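You operate a simulated robot arm through the tools that you are given. There is no shell and no other tool.

You are at the controls of a simulated robot arm. One attempt, no reset.

Task
Solder the red wire to the switch in the wire clamp.
Fine: lay it in the slot and shut the clamp arm on it first; the joint must shine; the iron ends in its holder, the station switched off to cool; the heat knob ends no higher than it began; the fan may run on.

Only the result counts: the job must be done as asked and must still hold three seconds after the hand-in. Knocking over, shifting, dropping, spilling or breaking anything else fails it.

Robot
A 7-joint arm with a two-finger parallel gripper, fixed in place. Base frame: the origin is on the floor under the middle of its stand, x ahead of it, y to its left, z up. Readings come in m, degrees, newtons and seconds.
It reaches about 1.247 m from its shoulder. Its first joint turns from -132.0 to 132.0 degrees. Payload 3.91 kg.
Tool frame: the origin (TCP) lies between the finger pads and is the grasp point; the fingertips stand 0.03 m ahead of it; z points along the fingers, y is the line along which they close. Largest opening 0.11 m; finger width 0.02, thickness 0.01; the body of the gripper, 0.048 by 0.112 m, starts 0.055 m behind the TCP.
Orientation is that of the tool frame in the base frame, as a unit quaternion [x, y, z, w]. With the fingers straight down and closing along the base's y, the tool's x points along the base's -x, its y along +y and its z along -z.

Tools
- The arm moves only by the tool jog_arm. Its argument "deltas" is a list of rows, each an object of numbers (a shift or turn left out is 0, a gripper value left out holds the last): "x", "y", "z": the shift along the tool's x, y, z in units of 50 mm (1.0 is 50 mm); "ax", "ay", "az": the turn, a rotation vector about the tool's x, y, z in units of 8 degrees (1.0 is 8 degrees); "jaw": the gripper command, from -1 (shut) to 1 (fully open), values between in proportion. In form: [{"x": .., "y": .., "z": .., "ax": .., "ay": .., "az": .., "jaw": ..}, ...]. A call has 1 to 20 rows; each row shifts and turns the commanded pose from where the row before left it, along the tool's axes as they then stand. A call with a number of a shift or a turn outside -1 to 1 is refused whole. Each row takes 0.2 s and may step no farther than 0.05 m and 8.6 degrees from the row before; otherwise, or with a gripper value out of range, the whole call is refused. Where a pose cannot be reached the arm comes as near as it can. A force on the tool above 40 N (or 10 N above the force at the start of the call, whichever is more), or a blocked arm, ends the call early, and 0.2 s more pass. Each finger travels about 0.108 m/s and halts on what it meets, pressing with about 29 N; the grip force reading is that of the motor and also rises with nothing between the fingers. The clock runs only during rows and for 0.2 s after the last one: add rows that do not move to give the fingers time. The reply holds the time, the measured pose of the TCP, the force on the tool along the base axes, the opening and the grip force, in the units named above and with some noise, with the torque about the TCP (base axes, N m) and any sound that the robot's microphone picked up, and new pictures: "pictures" is both (left out), scene, wrist or none.
- Cameras (640 x 400 px; columns grow to the right, rows downward): "scene" is fixed at [0.4007, -0.6525, 1.5163]; the picture's right is [1.00, -0.08, 0.00], its down [-0.03, -0.42, -0.91] and it looks along [0.07, 0.91, -0.42] (base axes); focal length 314 px, centre (320, 200). "wrist" rides on the gripper at [0.072, 0.017, -0.103] in the tool frame; the picture's right is [-0.23, 0.97, 0.00], its down [-0.76, -0.18, -0.62] and it looks along [-0.61, -0.14, 0.78] (tool axes); focal length 222 px, centre (320, 200). There is no depth. A picture from a camera that has moved, and an enlarged one, comes with that camera's place and axes in the base frame and with its lens.
- inspect(camera, box): a new picture of the part [left, top, right, bottom] of that camera's present view, enlarged. The clock stands still meanwhile.
- sign_off(): hands the job in; it is judged then, once.

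Nothing tells you positions but the pictures and the camera data. Unless the task says otherwise, let go and move clear before handing in.

The tools are called after "Request:" as name(argument=value, ...) on one line, values as JSON. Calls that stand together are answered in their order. jog_arm: Moves the arm, as the interface text tells. Its arguments: {"type":"object","properties":{"deltas":{"type":"array","items":{"type":"object","properties":{"x":{"type":"number"},"y":{"type":"number"},"z":{"type":"number"},"ax":{"type":"number"},"ay":{"type":"number"},"az":{"type":"number"},"jaw":{"type":"number"}}}},"pictures":{"type":"string","enum":["both","scene","wrist","none"]}},"required":["deltas"]} The other tools are called the same way: inspect (camera, box) takes an enlarged picture of a part of a camera's view; sign_off () hands the job in.

At the start:

```text
t: 0.0
tool_pos: [0.2589, 0.4751, 1.1786]
orientation: [0.0, 1.0, -0.001, 0.0]
ft_force: [0.0, -0.3, -0.9]
torque: [-0.04, 0.0, -0.02]
grip_width: 0.1097
grasp_force: 0.1
```

scene: 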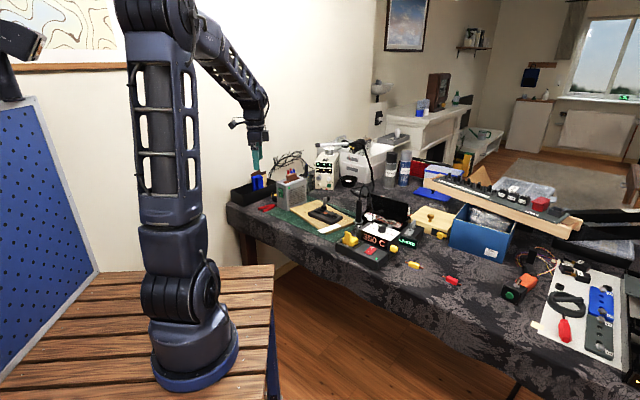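
wrist: 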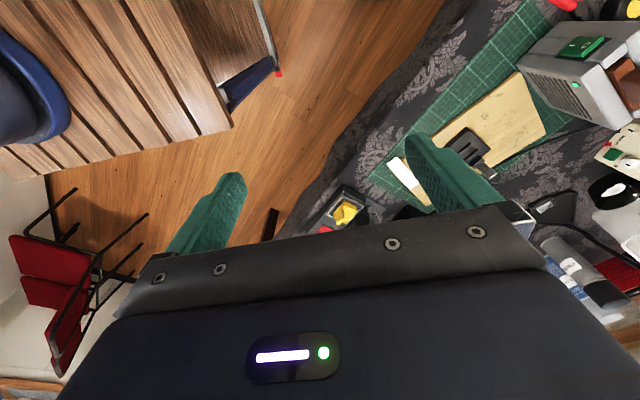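

I see a workbench with a soldering station (350 C display), a cutting mat, a fan/extractor box and several wires and tools. I'll enlarge parts of the views first to find out what is where.

Request:
inspect(camera="scene", box=[320, 180, 480, 280])

Request:
inspect(camera="scene", box=[220, 130, 380, 230])

Request:
inspect(camera="scene", box=[480, 230, 640, 380])

Request:
inspect(camera="scene", box=[380, 130, 580, 260])

Request:
inspect(camera="wrist", box=[300, 60, 640, 300])

```text
4.00 times, centred on (400, 230) of scene
camera zoom: at [0.4007, -0.6525, 1.5163], right [1.0, -0.08, 0.0], down [-0.03, -0.42, -0.91], along [0.07, 0.91, -0.42], focal length 1256 px, centre (0, 80)
```

zoom: 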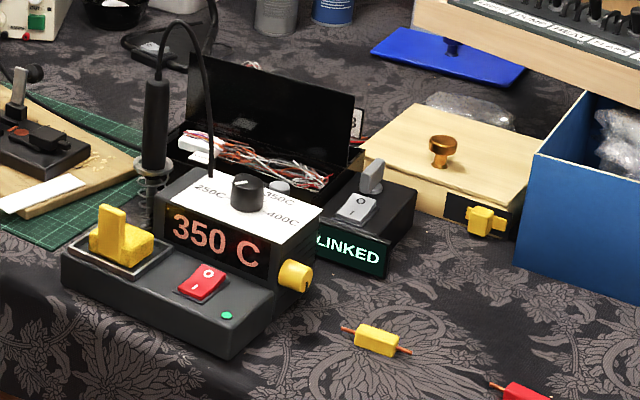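

```text
4.00 times, centred on (300, 180) of scene
camera zoom: at [0.4007, -0.6525, 1.5163], right [1.0, -0.08, 0.0], down [-0.03, -0.42, -0.91], along [0.07, 0.91, -0.42], focal length 1256 px, centre (400, 280)
```

zoom: 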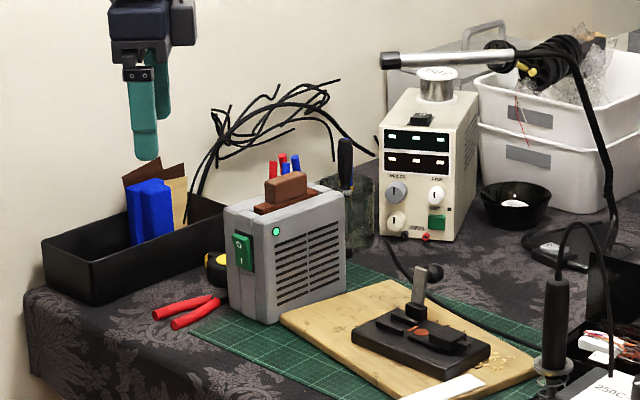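

```text
2.67 times, centred on (560, 305) of scene
camera zoom: at [0.4007, -0.6525, 1.5163], right [1.0, -0.08, 0.0], down [-0.03, -0.42, -0.91], along [0.07, 0.91, -0.42], focal length 837 px, centre (-320, -80)
```

zoom: 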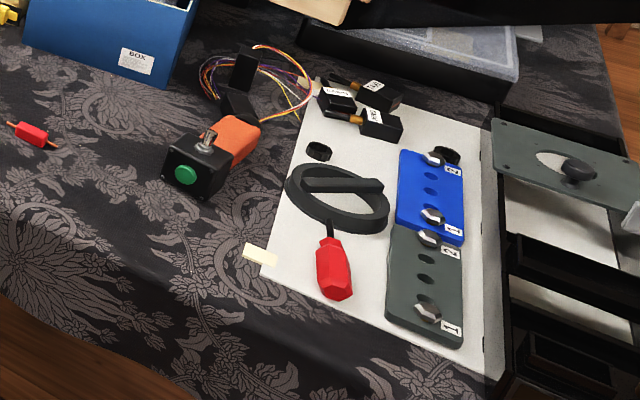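

```text
3.08 times, centred on (480, 195) of scene
camera zoom: at [0.4007, -0.6525, 1.5163], right [1.0, -0.08, 0.0], down [-0.03, -0.42, -0.91], along [0.07, 0.91, -0.42], focal length 966 px, centre (-172, 215)
```

zoom: 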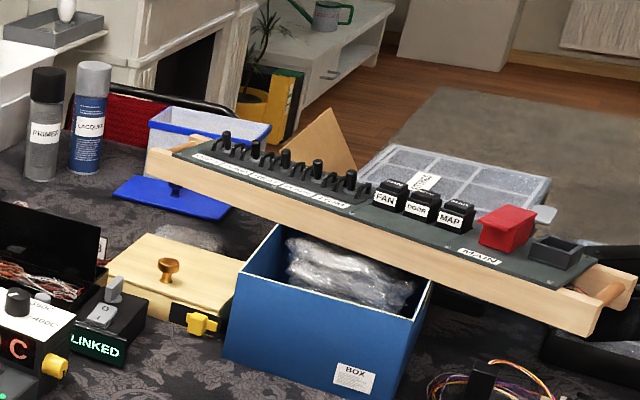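

```text
1.67 times, centred on (470, 180) of wrist
camera zoom: at [0.1865, 0.4913, 1.2817], right [0.23, 0.97, 0.0], down [0.76, -0.18, 0.62], along [0.61, -0.14, -0.78], focal length 370 px, centre (70, 233)
```

zoom: 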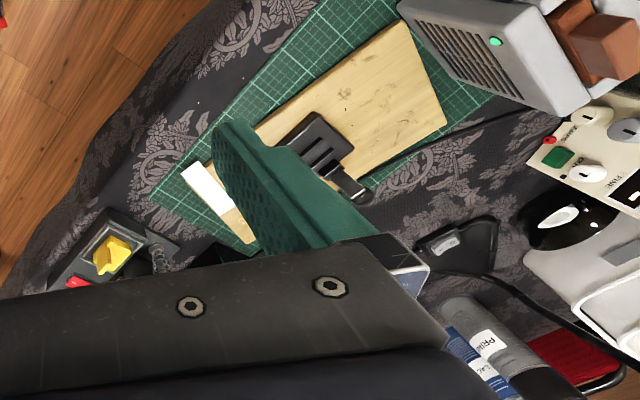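

The station shows 350 C with a red rocker in front, the clamp sits on the wooden board, and red and yellow wires lie on the tablecloth. I'll zoom in more on the station, clamp and fan to see their states.

Request:
inspect(camera="scene", box=[330, 215, 410, 275])

Request:
inspect(camera="scene", box=[295, 190, 375, 240])

Request:
inspect(camera="scene", box=[385, 215, 465, 290])

Request:
inspect(camera="scene", box=[340, 170, 420, 220])

Request:
inspect(camera="scene", box=[260, 165, 320, 215])

Request:
inspect(camera="wrist", box=[420, 100, 520, 200])

Request:
inspect(camera="wrist", box=[310, 170, 430, 240])

```text
6.67 times, centred on (370, 245) of scene
camera zoom: at [0.4007, -0.6525, 1.5163], right [1.0, -0.08, 0.0], down [-0.03, -0.42, -0.91], along [0.07, 0.91, -0.42], focal length 2093 px, centre (-13, -100)
```

zoom: 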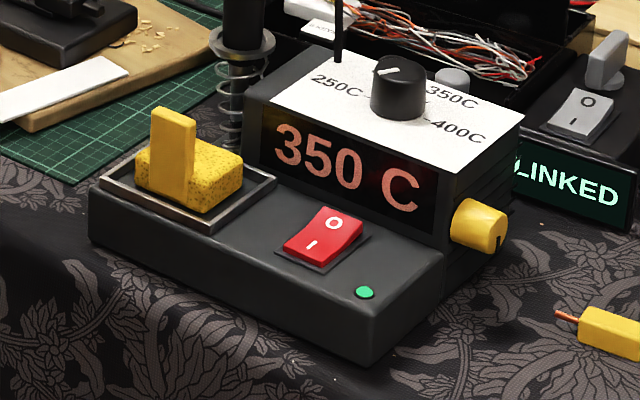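

```text
8.00 times, centred on (335, 215) of scene
camera zoom: at [0.4007, -0.6525, 1.5163], right [1.0, -0.08, 0.0], down [-0.03, -0.42, -0.91], along [0.07, 0.91, -0.42], focal length 2512 px, centre (200, 80)
```

zoom: 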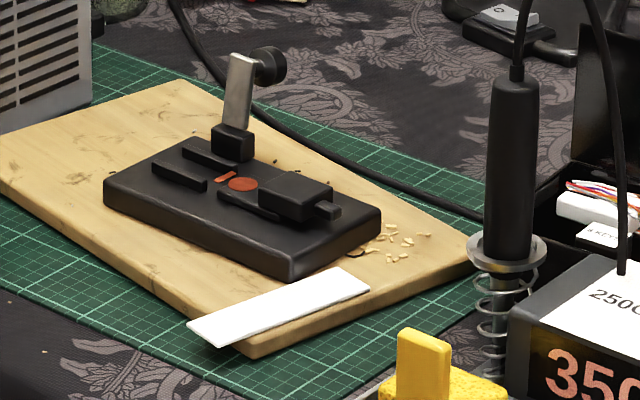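

```text
5.33 times, centred on (425, 252) of scene
camera zoom: at [0.4007, -0.6525, 1.5163], right [1.0, -0.08, 0.0], down [-0.03, -0.42, -0.91], along [0.07, 0.91, -0.42], focal length 1674 px, centre (-240, -80)
```

zoom: 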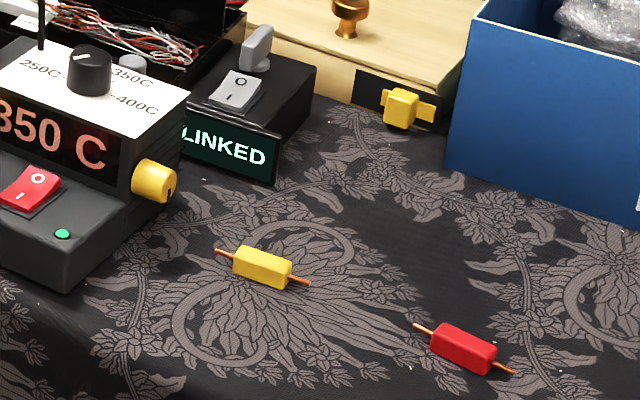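

```text
8.00 times, centred on (380, 195) of scene
camera zoom: at [0.4007, -0.6525, 1.5163], right [1.0, -0.08, 0.0], down [-0.03, -0.42, -0.91], along [0.07, 0.91, -0.42], focal length 2512 px, centre (-160, 240)
```

zoom: 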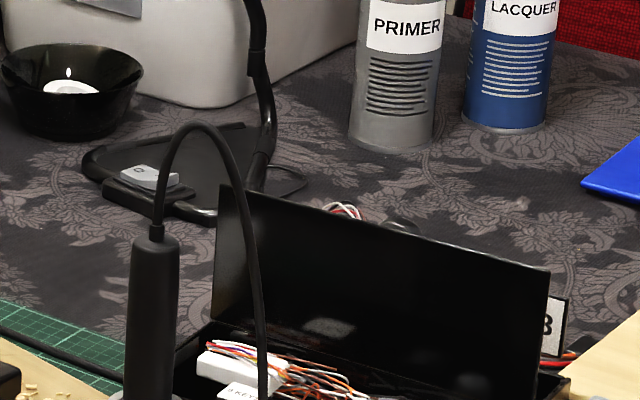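

```text
8.00 times, centred on (290, 190) of scene
camera zoom: at [0.4007, -0.6525, 1.5163], right [1.0, -0.08, 0.0], down [-0.03, -0.42, -0.91], along [0.07, 0.91, -0.42], focal length 2512 px, centre (560, 280)
```

zoom: 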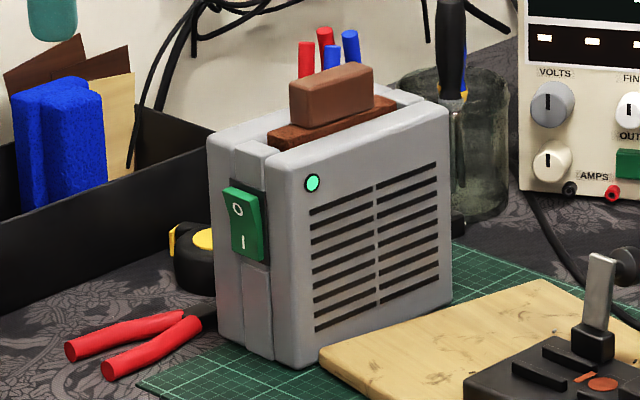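

```text
4.00 times, centred on (470, 150) of wrist
camera zoom: at [0.1865, 0.4913, 1.2817], right [0.23, 0.97, 0.0], down [0.76, -0.18, 0.62], along [0.61, -0.14, -0.78], focal length 888 px, centre (-280, 400)
```

zoom: 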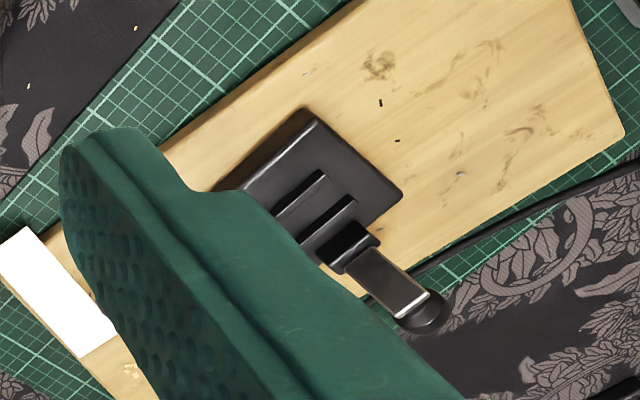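

```text
5.33 times, centred on (370, 205) of wrist
camera zoom: at [0.1865, 0.4913, 1.2817], right [0.23, 0.97, 0.0], down [0.76, -0.18, 0.62], along [0.61, -0.14, -0.78], focal length 1185 px, centre (53, 173)
```

zoom: 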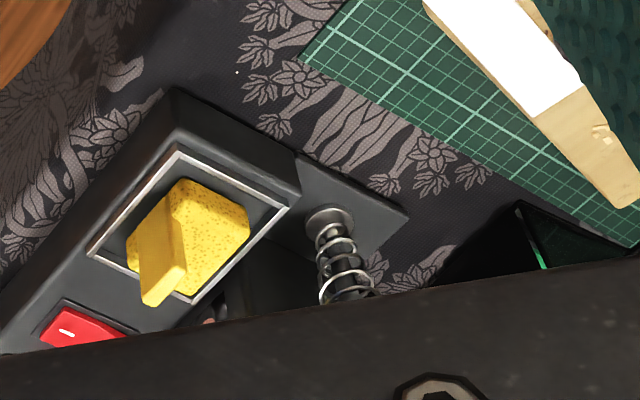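

The clamp's arm is up with an empty slot, the station looks to be at about x 0.65, y 0.43, and the table is near z 0.75. I'll move the arm higher over the table to get better views.

Request:
jog_arm(deltas=[{"x": -0.8, "y": -0.6}, {"x": -0.8, "y": -0.6}, {"x": -0.8, "y": -0.6}, {"x": -0.8, "y": -0.6}, {}], pictures="both")

```text
t: 1.2
tool_pos: [0.4167, 0.353, 1.1788]
orientation: [-0.001, 1.0, 0.0, 0.0]
ft_force: [-0.2, 0.1, -0.3]
torque: [-0.03, -0.03, -0.03]
grip_width: 0.1099
grasp_force: 0.2
camera wrist: at [0.3445, 0.3704, 1.2822], right [0.23, 0.97, 0.0], down [0.76, -0.18, 0.62], along [0.61, -0.14, -0.78], focal length 222 px, centre (320, 200)
```

scene: 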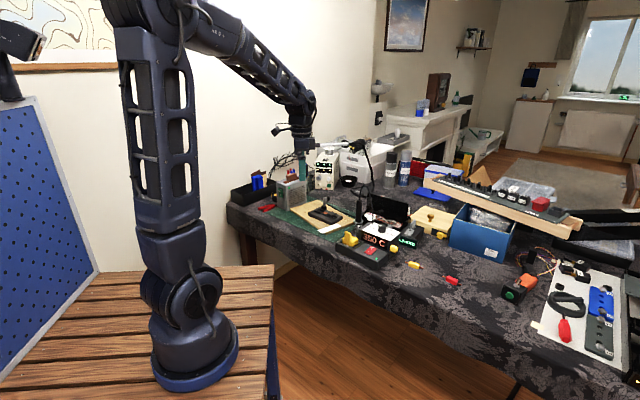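
wrist: 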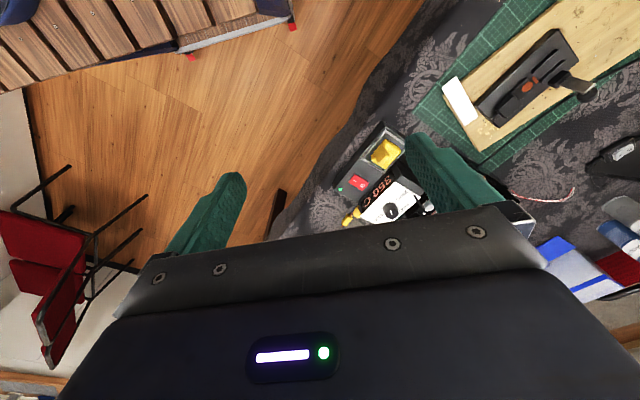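

The wrist view now shows the clamp and the station more clearly. I'll enlarge both, and take the matching views in the scene camera to measure positions.

Request:
inspect(camera="wrist", box=[440, 10, 620, 170])

Request:
inspect(camera="wrist", box=[320, 110, 440, 240])

Request:
inspect(camera="scene", box=[365, 215, 405, 245])

Request:
inspect(camera="scene", box=[305, 190, 355, 230])

```text
2.50 times, centred on (530, 90) of wrist
camera zoom: at [0.3445, 0.3704, 1.2822], right [0.23, 0.97, 0.0], down [0.76, -0.18, 0.62], along [0.61, -0.14, -0.78], focal length 555 px, centre (-205, 475)
```

zoom: 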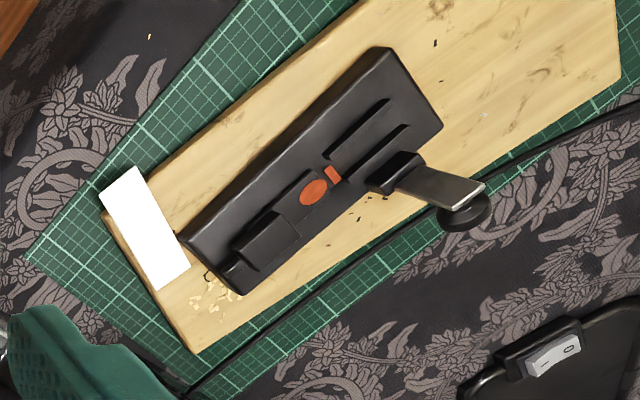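

```text
3.08 times, centred on (380, 175) of wrist
camera zoom: at [0.3445, 0.3704, 1.2822], right [0.23, 0.97, 0.0], down [0.76, -0.18, 0.62], along [0.61, -0.14, -0.78], focal length 684 px, centre (135, 277)
```

zoom: 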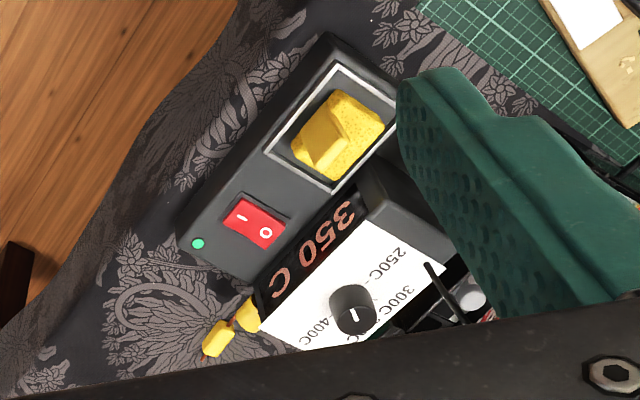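

```text
13.33 times, centred on (385, 230) of scene
camera zoom: at [0.4007, -0.6525, 1.5163], right [1.0, -0.08, 0.0], down [-0.03, -0.42, -0.91], along [0.07, 0.91, -0.42], focal length 4186 px, centre (-547, -200)
```

zoom: 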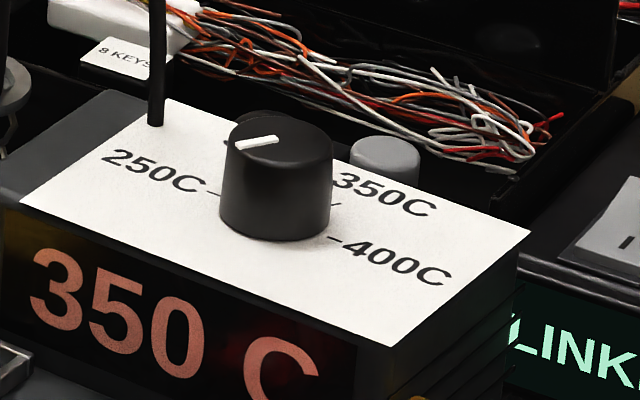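

```text
10.00 times, centred on (330, 210) of scene
camera zoom: at [0.4007, -0.6525, 1.5163], right [1.0, -0.08, 0.0], down [-0.03, -0.42, -0.91], along [0.07, 0.91, -0.42], focal length 3140 px, centre (220, 100)
```

zoom: 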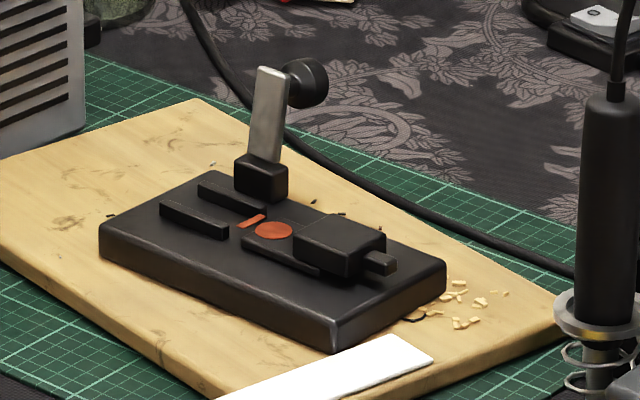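

The knob has 250/300/350/400C marks, and the iron stands in a spring holder at about (0.66, 0.545). I'll move closer to read the knob, the rocker and the lamp.

Request:
jog_arm(deltas=[{"x": -0.333, "y": 0.388, "z": 0.716}, {"x": -0.333, "y": 0.388, "z": 0.716}, {"x": -0.333, "y": 0.388, "z": 0.716}, {"x": -0.333, "y": 0.388, "z": 0.716}, {"x": -0.333, "y": 0.388, "z": 0.716}, {}], pictures="wrist")

Request:
inspect(camera="wrist", box=[220, 80, 440, 230])

Request:
inspect(camera="wrist", box=[420, 0, 640, 140])

```text
t: 2.6
tool_pos: [0.5005, 0.4503, 0.9993]
orientation: [0.0, 1.0, 0.001, 0.0]
ft_force: [0.4, -0.5, -0.4]
torque: [0.01, -0.02, -0.02]
grip_width: 0.1101
grasp_force: 0.2
camera wrist: at [0.4292, 0.4671, 1.1029], right [0.23, 0.97, 0.0], down [0.76, -0.18, 0.62], along [0.61, -0.14, -0.78], focal length 222 px, centre (320, 200)
```

wrist: 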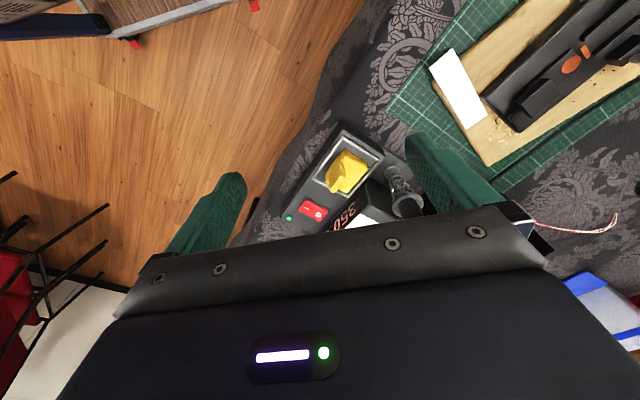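

```text
2.67 times, centred on (330, 155) of wrist
camera zoom: at [0.4292, 0.4671, 1.1029], right [0.23, 0.97, 0.0], down [0.76, -0.18, 0.62], along [0.61, -0.14, -0.78], focal length 592 px, centre (293, 320)
```

zoom: 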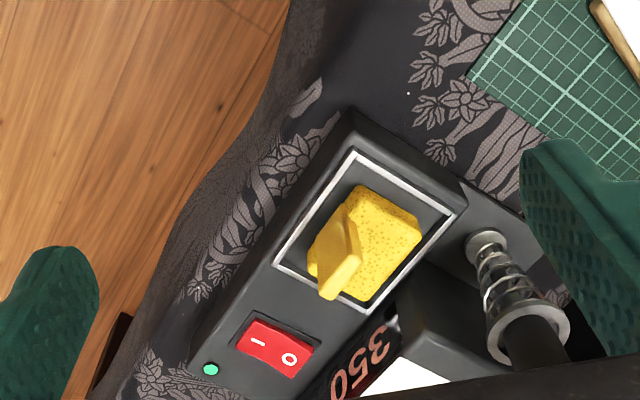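

```text
2.86 times, centred on (530, 70) of wrist
camera zoom: at [0.4292, 0.4671, 1.1029], right [0.23, 0.97, 0.0], down [0.76, -0.18, 0.62], along [0.61, -0.14, -0.78], focal length 635 px, centre (-280, 571)
```

zoom: 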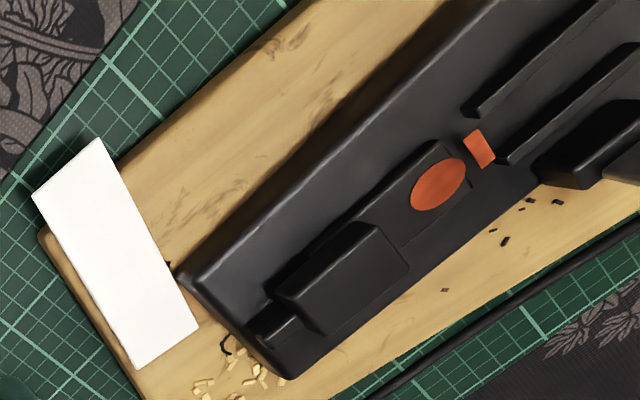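

The station rocker is at about (0.689, 0.393, 0.80), the knob at (0.745, 0.455, 0.875), the clamp's copper pad at (0.54, 0.76, 0.784) and the red wire at (0.963, 0.239, 0.758). I'll rise a little to look at the knob from above.

Request:
jog_arm(deltas=[{"x": -0.283, "y": 0.35, "z": -0.833}, {"x": -0.283, "y": 0.35, "z": -0.833}, {"x": -0.283, "y": 0.35, "z": -0.833}, {}], pictures="wrist")

Request:
inspect(camera="wrist", box=[240, 100, 400, 230])

Request:
inspect(camera="wrist", box=[290, 170, 350, 220])

```text
t: 3.6
tool_pos: [0.5457, 0.5048, 1.1258]
orientation: [0.0, 1.0, 0.0, 0.0]
ft_force: [-0.6, -0.2, 0.1]
torque: [-0.02, -0.01, 0.04]
grip_width: 0.1099
grasp_force: 0.0
camera wrist: at [0.4738, 0.5217, 1.2299], right [0.23, 0.97, 0.0], down [0.76, -0.18, 0.62], along [0.61, -0.14, -0.78], focal length 222 px, centre (320, 200)
```

wrist: 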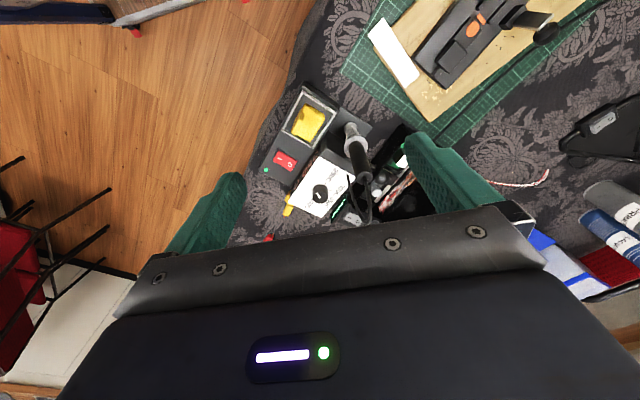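

```text
3.08 times, centred on (320, 165) of wrist
camera zoom: at [0.4738, 0.5217, 1.2299], right [0.23, 0.97, 0.0], down [0.76, -0.18, 0.62], along [0.61, -0.14, -0.78], focal length 684 px, centre (320, 308)
```

zoom: 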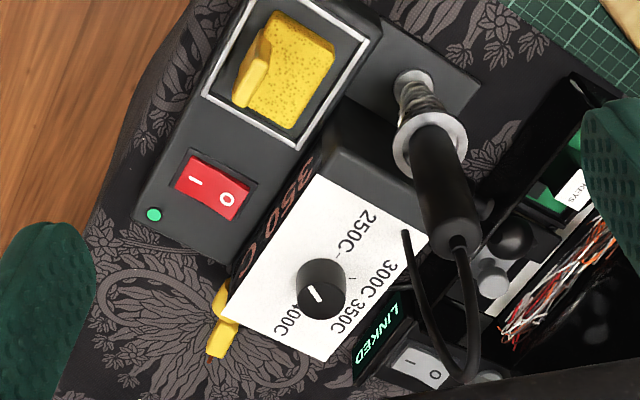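

```text
8.00 times, centred on (320, 195) of wrist
camera zoom: at [0.4738, 0.5217, 1.2299], right [0.23, 0.97, 0.0], down [0.76, -0.18, 0.62], along [0.61, -0.14, -0.78], focal length 1777 px, centre (320, 240)
```

zoom: 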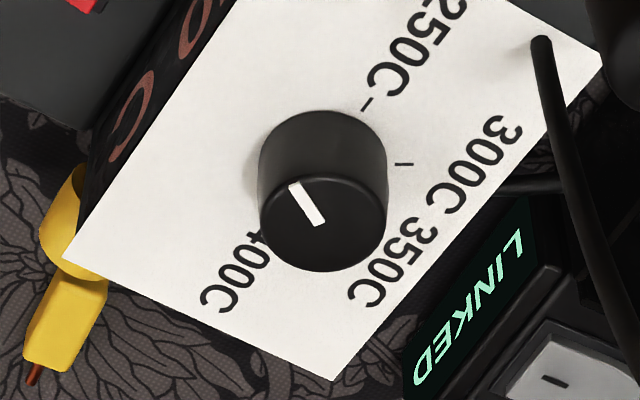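

The knob pointer seems to sit about one step below 250C, though the display reads 350 C. I'll look closer at the rockers to judge whether the station is on.

Request:
inspect(camera="wrist", box=[262, 145, 310, 175])

Request:
inspect(camera="scene", box=[355, 235, 395, 260])

Request:
inspect(camera="wrist", box=[400, 0, 560, 100])

Request:
inspect(camera="wrist", box=[330, 110, 410, 230])

Request:
inspect(camera="scene", box=[345, 185, 375, 235])

Request:
inspect(camera="scene", box=[395, 220, 435, 250])

```text
13.33 times, centred on (286, 160) of wrist
camera zoom: at [0.4738, 0.5217, 1.2299], right [0.23, 0.97, 0.0], down [0.76, -0.18, 0.62], along [0.61, -0.14, -0.78], focal length 2962 px, centre (773, 733)
```

zoom: 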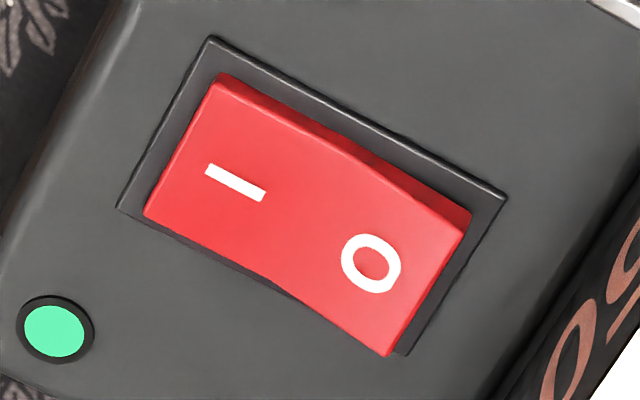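

```text
16.00 times, centred on (375, 248) of scene
camera zoom: at [0.4007, -0.6525, 1.5163], right [1.0, -0.08, 0.0], down [-0.03, -0.42, -0.91], along [0.07, 0.91, -0.42], focal length 5023 px, centre (-560, -560)
```

zoom: 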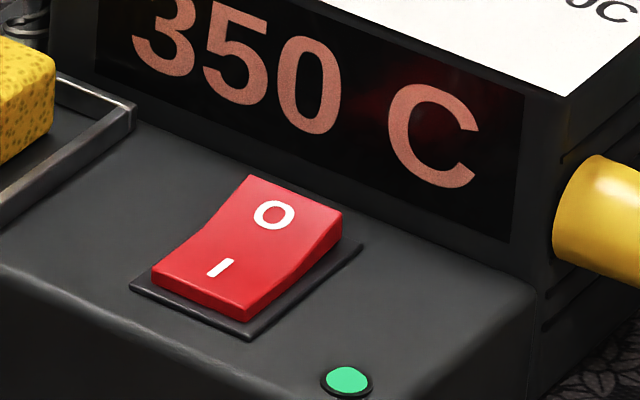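

```text
4.00 times, centred on (480, 50) of wrist
camera zoom: at [0.4738, 0.5217, 1.2299], right [0.23, 0.97, 0.0], down [0.76, -0.18, 0.62], along [0.61, -0.14, -0.78], focal length 888 px, centre (-320, 800)
```

zoom: 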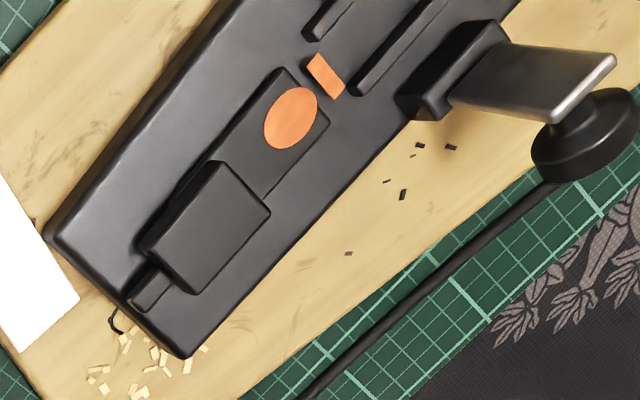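

```text
3.33 times, centred on (370, 170) of wrist
camera zoom: at [0.4738, 0.5217, 1.2299], right [0.23, 0.97, 0.0], down [0.76, -0.18, 0.62], along [0.61, -0.14, -0.78], focal length 740 px, centre (153, 300)
```

zoom: 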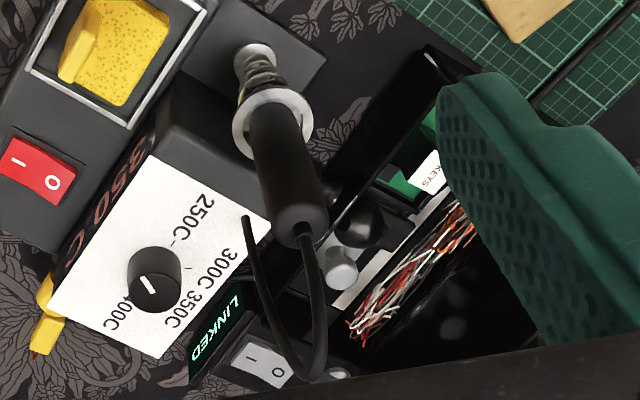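

```text
8.00 times, centred on (360, 210) of scene
camera zoom: at [0.4007, -0.6525, 1.5163], right [1.0, -0.08, 0.0], down [-0.03, -0.42, -0.91], along [0.07, 0.91, -0.42], focal length 2512 px, centre (0, 120)
```

zoom: 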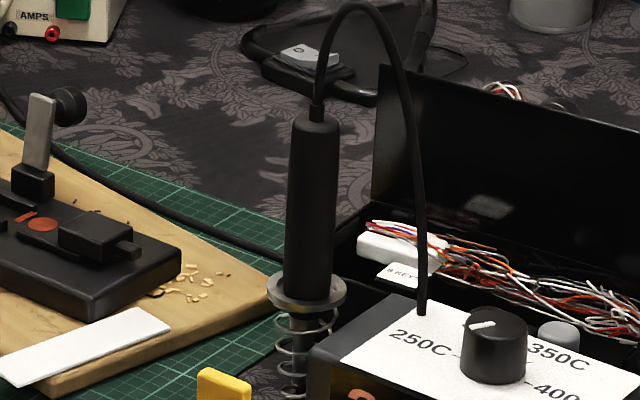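

```text
13.33 times, centred on (415, 235) of scene
camera zoom: at [0.4007, -0.6525, 1.5163], right [1.0, -0.08, 0.0], down [-0.03, -0.42, -0.91], along [0.07, 0.91, -0.42], focal length 4186 px, centre (-947, -267)
```

zoom: 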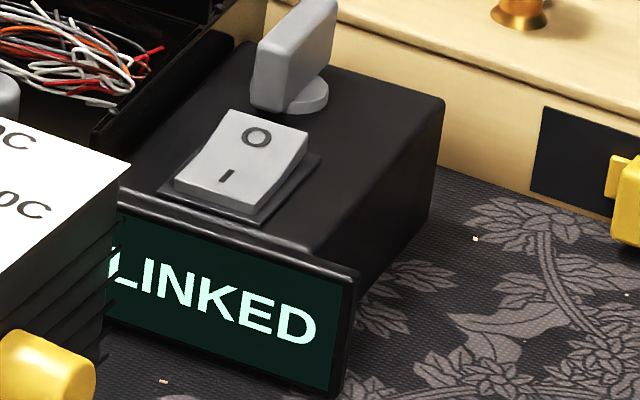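

The station's rocker has its "I" end down and its lamp lit, so the station looks on, with the knob about one step below 250C. I'll go over to the red wire now and turn the gripper to match it.

Request:
jog_arm(deltas=[{"x": -0.695, "y": -0.443, "z": 0.21}, {"x": -0.695, "y": -0.443, "z": 0.21}, {"x": -0.695, "y": -0.443, "z": 0.21}, {"x": -0.695, "y": -0.443, "z": 0.21}, {"x": -0.695, "y": -0.443, "z": 0.21}, {"x": -0.695, "y": -0.443, "z": 0.21}, {"x": -0.695, "y": -0.443, "z": 0.21}, {"x": -0.695, "y": -0.443, "z": 0.21}, {"x": -0.695, "y": -0.443, "z": 0.21}, {"x": -0.695, "y": -0.443, "z": 0.21}, {"x": -0.695, "y": -0.443, "z": 0.21}, {"x": -0.695, "y": -0.443, "z": 0.21}, {"az": 0.884}, {"az": 0.884}, {"az": 0.884}, {"az": 0.884}, {"az": 0.884}, {"az": 0.884}, {"az": 0.884}, {}], pictures="both")

Request:
inspect(camera="wrist", box=[240, 110, 400, 230])

```text
t: 7.8
tool_pos: [0.9627, 0.2392, 0.9967]
orientation: [0.419, 0.908, 0.0, 0.001]
ft_force: [-0.8, 0.4, 0.2]
torque: [0.02, -0.01, 0.0]
grip_width: 0.11
grasp_force: 0.0
camera wrist: at [0.9291, 0.3045, 1.1009], right [0.89, 0.46, 0.0], down [0.36, -0.69, 0.62], along [0.29, -0.55, -0.78], focal length 222 px, centre (320, 200)
```

scene: 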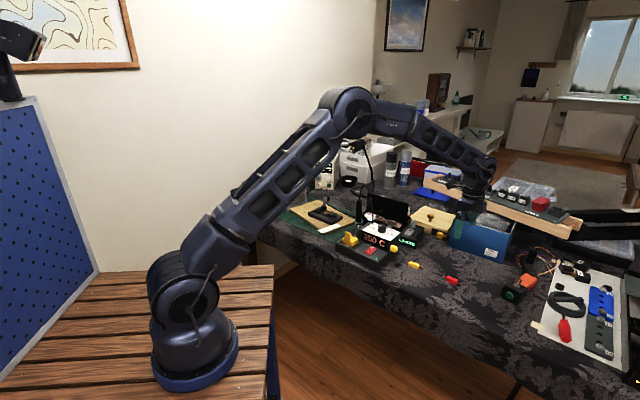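
wrist: 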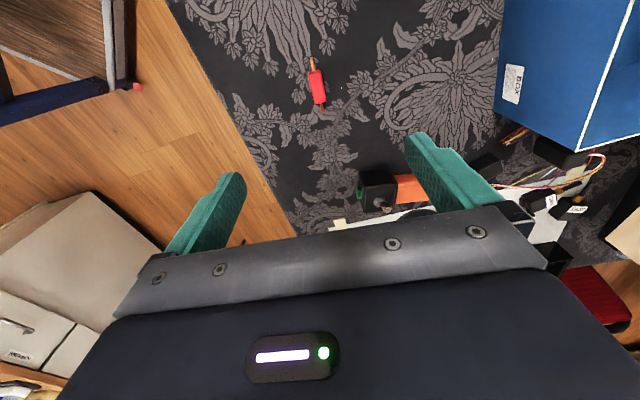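

```text
3.33 times, centred on (320, 170) of wrist
camera zoom: at [0.9291, 0.3045, 1.1009], right [0.89, 0.46, 0.0], down [0.36, -0.69, 0.62], along [0.29, -0.55, -0.78], focal length 740 px, centre (320, 300)
```

zoom: 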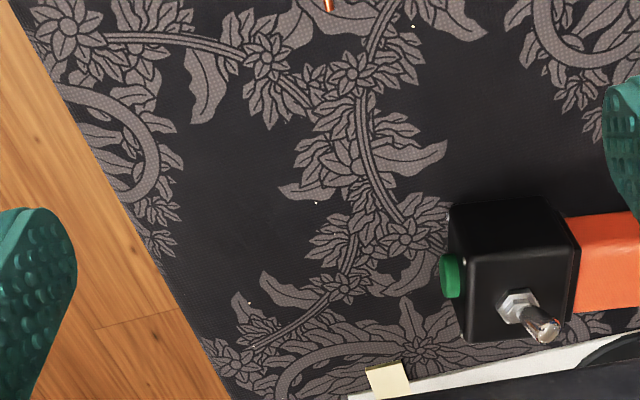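

The red wire is right below the gripper, nearly lined up. I'll zoom in to get its centre, angle and size.

Request:
inspect(camera="wrist", box=[280, 55, 360, 115])

Request:
inspect(camera="scene", box=[432, 265, 472, 295])

```text
6.67 times, centred on (320, 85) of wrist
camera zoom: at [0.9291, 0.3045, 1.1009], right [0.89, 0.46, 0.0], down [0.36, -0.69, 0.62], along [0.29, -0.55, -0.78], focal length 1481 px, centre (320, 967)
```

zoom: 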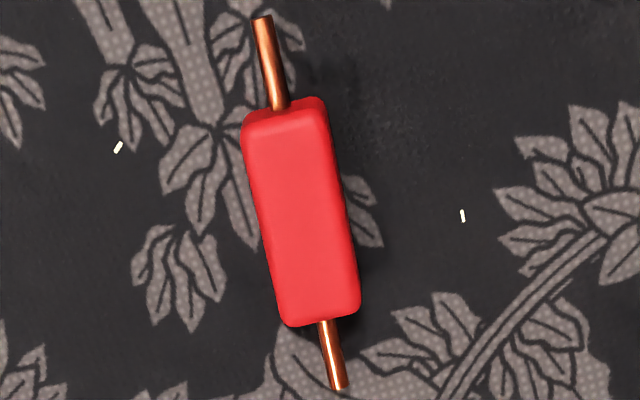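

```text
13.33 times, centred on (452, 280) of scene
camera zoom: at [0.4007, -0.6525, 1.5163], right [1.0, -0.08, 0.0], down [-0.03, -0.42, -0.91], along [0.07, 0.91, -0.42], focal length 4186 px, centre (-1440, -867)
```

zoom: 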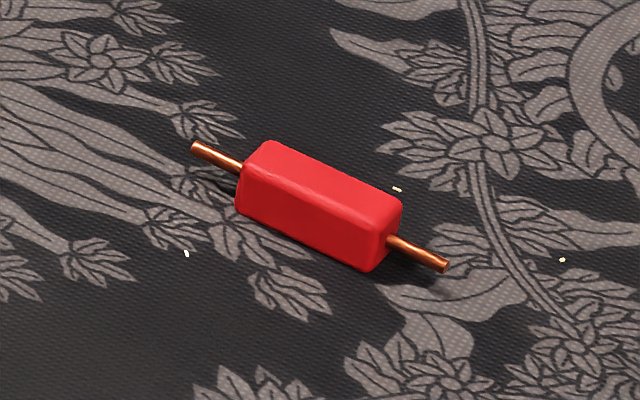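

The wire's red block is about 42×18×15 mm, centred at about (0.9587, 0.2393) with its axis at -50°. I'll lower partway with the jaws narrowed and check the alignment.

Request:
jog_arm(deltas=[{"x": 0.018, "y": -0.02, "z": 0.913, "jaw": -0.1}, {"x": 0.018, "y": -0.02, "z": 0.913}, {"x": 0.018, "y": -0.02, "z": 0.8}, {}, {}], pictures="both")

Request:
inspect(camera="wrist", box=[240, 110, 400, 210])

Request:
inspect(camera="scene", box=[420, 215, 500, 295])

```text
t: 9.0
tool_pos: [0.9574, 0.2425, 0.8664]
orientation: [0.417, 0.909, 0.0, 0.0]
ft_force: [-0.3, -0.5, -0.3]
torque: [0.01, -0.01, 0.0]
grip_width: 0.0493
grasp_force: 0.0
camera wrist: at [0.9242, 0.3081, 0.9696], right [0.89, 0.46, 0.0], down [0.36, -0.69, 0.62], along [0.29, -0.55, -0.78], focal length 222 px, centre (320, 200)
```

scene: 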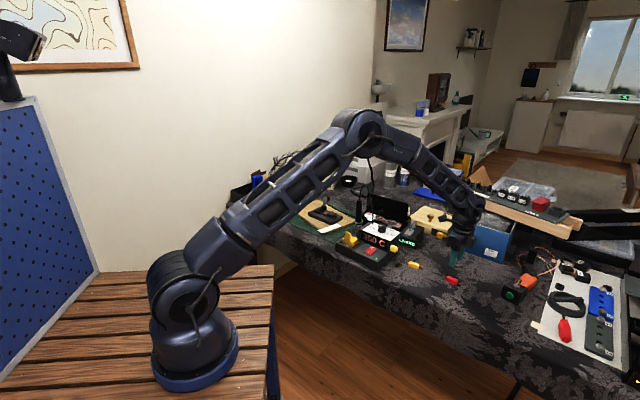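
wrist: 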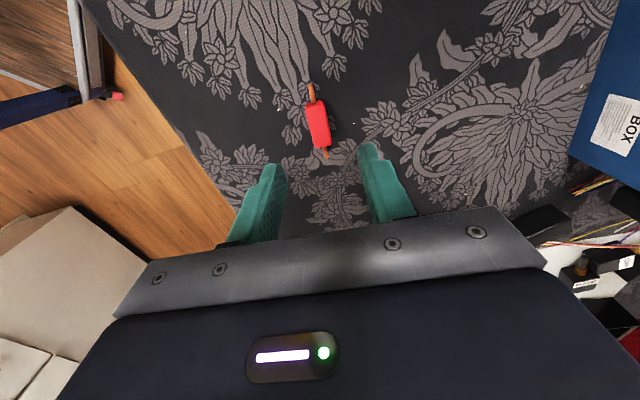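

```text
4.00 times, centred on (320, 160) of wrist
camera zoom: at [0.9242, 0.3081, 0.9696], right [0.89, 0.46, 0.0], down [0.36, -0.69, 0.62], along [0.29, -0.55, -0.78], focal length 888 px, centre (320, 360)
```

zoom: 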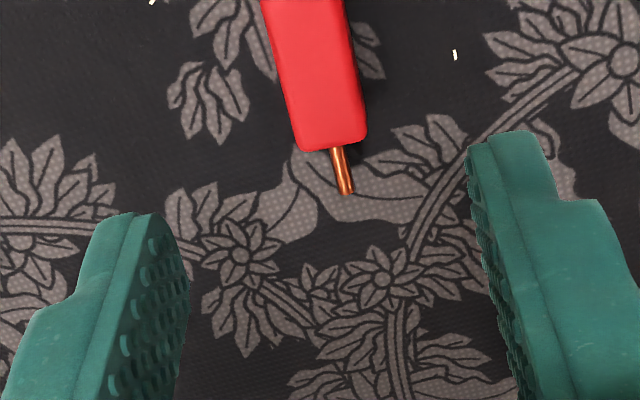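

```text
5.00 times, centred on (460, 255) of scene
camera zoom: at [0.4007, -0.6525, 1.5163], right [1.0, -0.08, 0.0], down [-0.03, -0.42, -0.91], along [0.07, 0.91, -0.42], focal length 1570 px, centre (-380, -75)
```

zoom: 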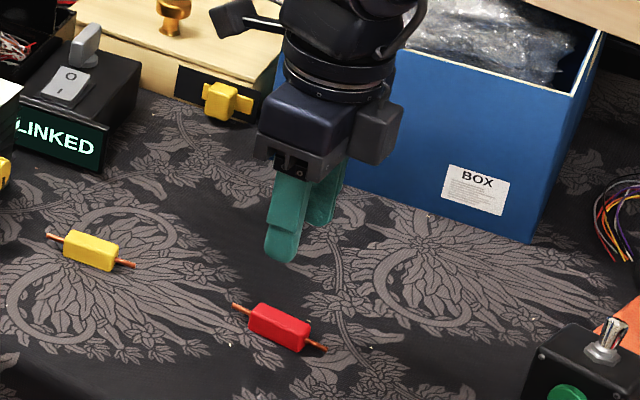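

The alignment holds; the wire is centred under the jaws after a 3 mm shift. I'll lower to grasp only the upper half of the block and close.

Request:
jog_arm(deltas=[{"x": -0.034, "y": -0.01, "z": 0.8}, {"x": -0.033, "y": -0.01, "z": 0.5}, {"z": 0.29}, {}, {"jaw": -0.5}, {"jaw": -1}, {"jaw": -1}, {"jaw": -1}], pictures="both")

Request:
inspect(camera="wrist", box=[240, 110, 400, 210])

Request:
inspect(camera="scene", box=[420, 235, 484, 295])

```text
t: 10.8
tool_pos: [0.958, 0.2362, 0.7885]
orientation: [0.418, 0.909, 0.0, 0.001]
ft_force: [0.4, 0.3, -0.5]
torque: [0.0, -0.02, 0.0]
grip_width: 0.0165
grasp_force: 28.8
camera wrist: at [0.9239, 0.302, 0.8902], right [0.89, 0.46, 0.0], down [0.36, -0.69, 0.62], along [0.29, -0.55, -0.78], focal length 222 px, centre (320, 200)
```

scene: 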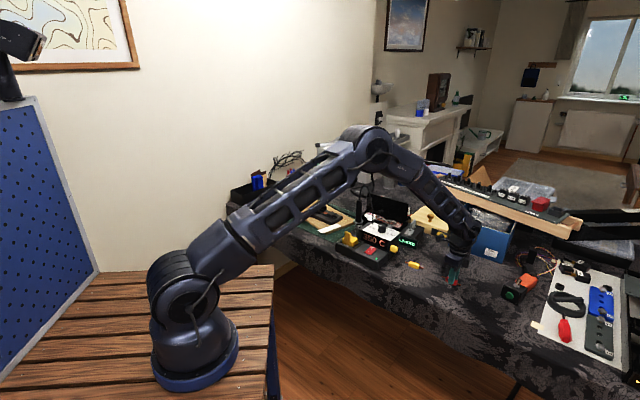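
wrist: 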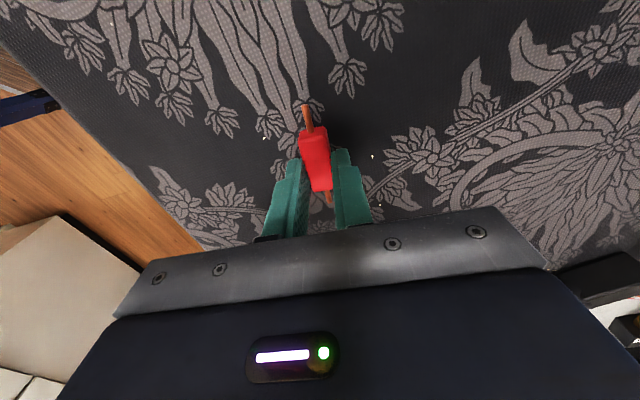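

```text
4.00 times, centred on (320, 160) of wrist
camera zoom: at [0.9239, 0.302, 0.8902], right [0.89, 0.46, 0.0], down [0.36, -0.69, 0.62], along [0.29, -0.55, -0.78], focal length 888 px, centre (320, 360)
```

zoom: 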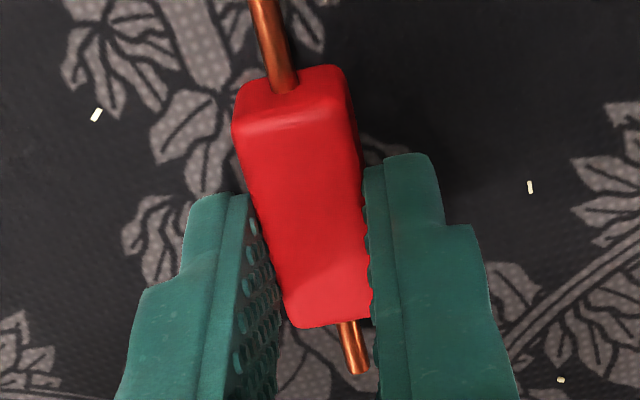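

```text
6.67 times, centred on (452, 265) of scene
camera zoom: at [0.4007, -0.6525, 1.5163], right [1.0, -0.08, 0.0], down [-0.03, -0.42, -0.91], along [0.07, 0.91, -0.42], focal length 2093 px, centre (-560, -233)
```

zoom: 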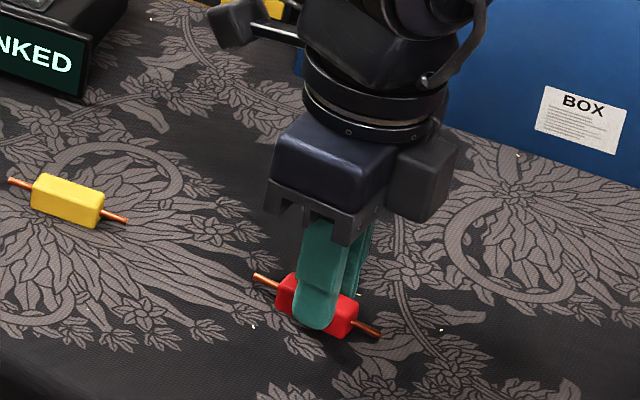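

The wire is gripped (16.5 mm wide, firm force). I'll lift it straight up and check that it hangs level.

Request:
jog_arm(deltas=[{"z": -0.3}, {"z": -0.7}, {"z": -0.9}, {"z": -0.9}, {"z": -0.9}, {"z": -0.9}, {"z": -0.9}, {"z": -0.9}, {"z": -0.9}, {}], pictures="both")

Request:
inspect(camera="wrist", box=[240, 110, 400, 210])

Request:
inspect(camera="scene", box=[410, 110, 490, 170])

```text
t: 13.0
tool_pos: [0.9615, 0.2374, 1.1525]
orientation: [0.419, 0.908, -0.001, -0.001]
ft_force: [0.6, 0.1, 0.8]
torque: [0.02, -0.01, 0.01]
grip_width: 0.0164
grasp_force: 28.9
camera wrist: at [0.9283, 0.3027, 1.2565], right [0.89, 0.46, 0.0], down [0.36, -0.69, 0.62], along [0.29, -0.55, -0.78], focal length 222 px, centre (320, 200)
```

scene: 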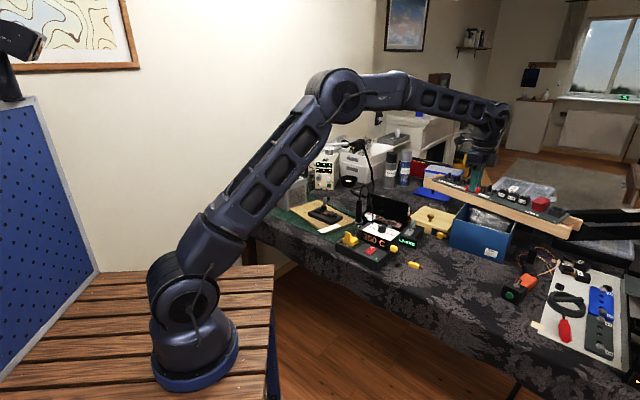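
wrist: 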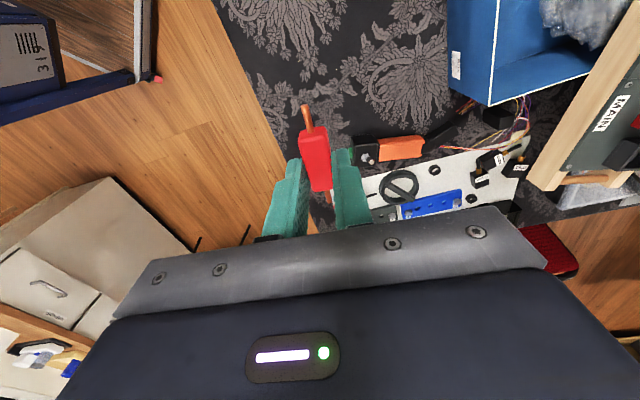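

```text
4.00 times, centred on (320, 160) of wrist
camera zoom: at [0.9283, 0.3027, 1.2565], right [0.89, 0.46, 0.0], down [0.36, -0.69, 0.62], along [0.29, -0.55, -0.78], focal length 888 px, centre (320, 360)
```

zoom: 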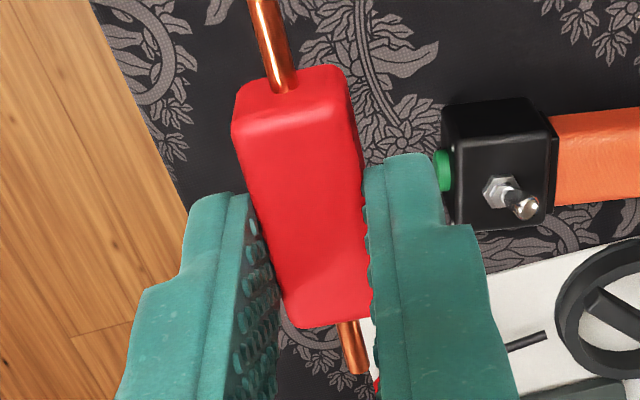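

```text
6.67 times, centred on (450, 140) of scene
camera zoom: at [0.4007, -0.6525, 1.5163], right [1.0, -0.08, 0.0], down [-0.03, -0.42, -0.91], along [0.07, 0.91, -0.42], focal length 2093 px, centre (-547, 600)
```

zoom: 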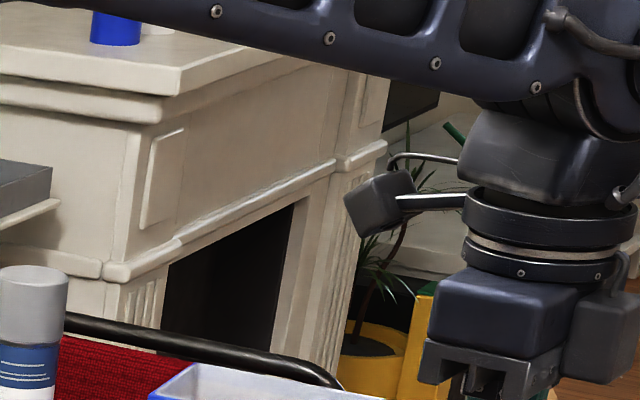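

The wire is held level and centred in the jaws. I'll carry it at height over to the clamp, passing well above the iron's cable.

Request:
jog_arm(deltas=[{"x": 0.92, "y": 0.026}, {"x": 0.92, "y": 0.026}, {"x": 0.92, "y": 0.026}, {"x": 0.92, "y": 0.026}, {"x": 0.92, "y": 0.026}, {"x": 0.92, "y": 0.026}, {"x": 0.92, "y": 0.026}, {"x": 0.92, "y": 0.026}, {"x": 0.92, "y": 0.026}, {"x": 0.92, "y": 0.026}, {"x": 0.92, "y": 0.026}, {"x": 0.92, "y": 0.026}, {"x": 0.92, "y": 0.026}, {"x": 0.92, "y": 0.026}, {"x": 0.92, "y": 0.026}, {}, {}], pictures="both")

Request:
inspect(camera="wrist", box=[220, 40, 400, 160])

```text
t: 16.6
tool_pos: [0.5231, 0.7761, 1.1554]
orientation: [0.419, 0.908, 0.0, 0.0]
ft_force: [0.6, -0.3, -0.5]
torque: [-0.04, -0.02, 0.02]
grip_width: 0.0166
grasp_force: 29.1
camera wrist: at [0.4896, 0.8413, 1.2582], right [0.89, 0.46, 0.0], down [0.36, -0.69, 0.62], along [0.29, -0.55, -0.78], focal length 222 px, centre (320, 200)
```

scene: 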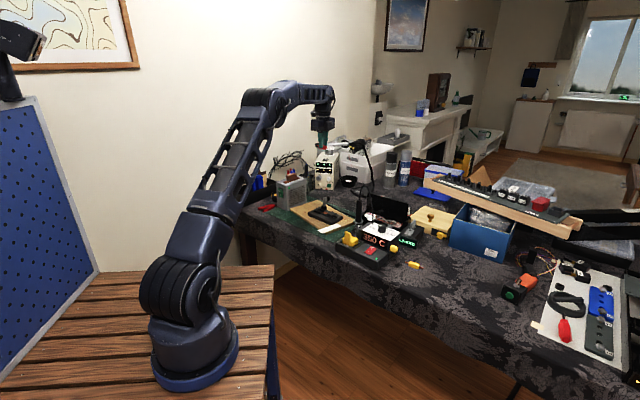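
wrist: 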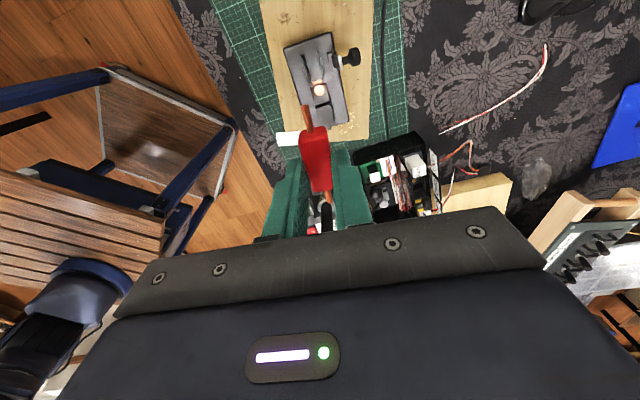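

```text
3.33 times, centred on (310, 100) of wrist
camera zoom: at [0.4896, 0.8413, 1.2582], right [0.89, 0.46, 0.0], down [0.36, -0.69, 0.62], along [0.29, -0.55, -0.78], focal length 740 px, centre (353, 533)
```

zoom: 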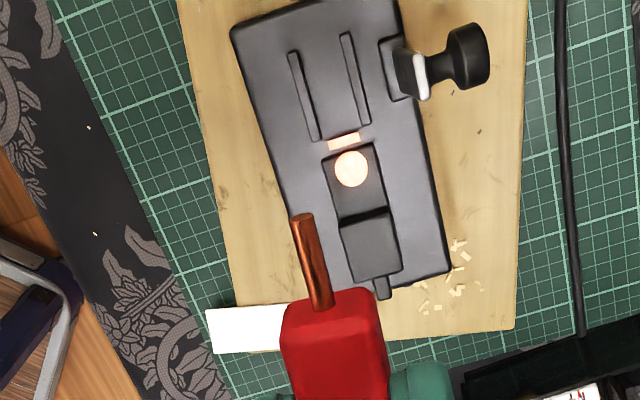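

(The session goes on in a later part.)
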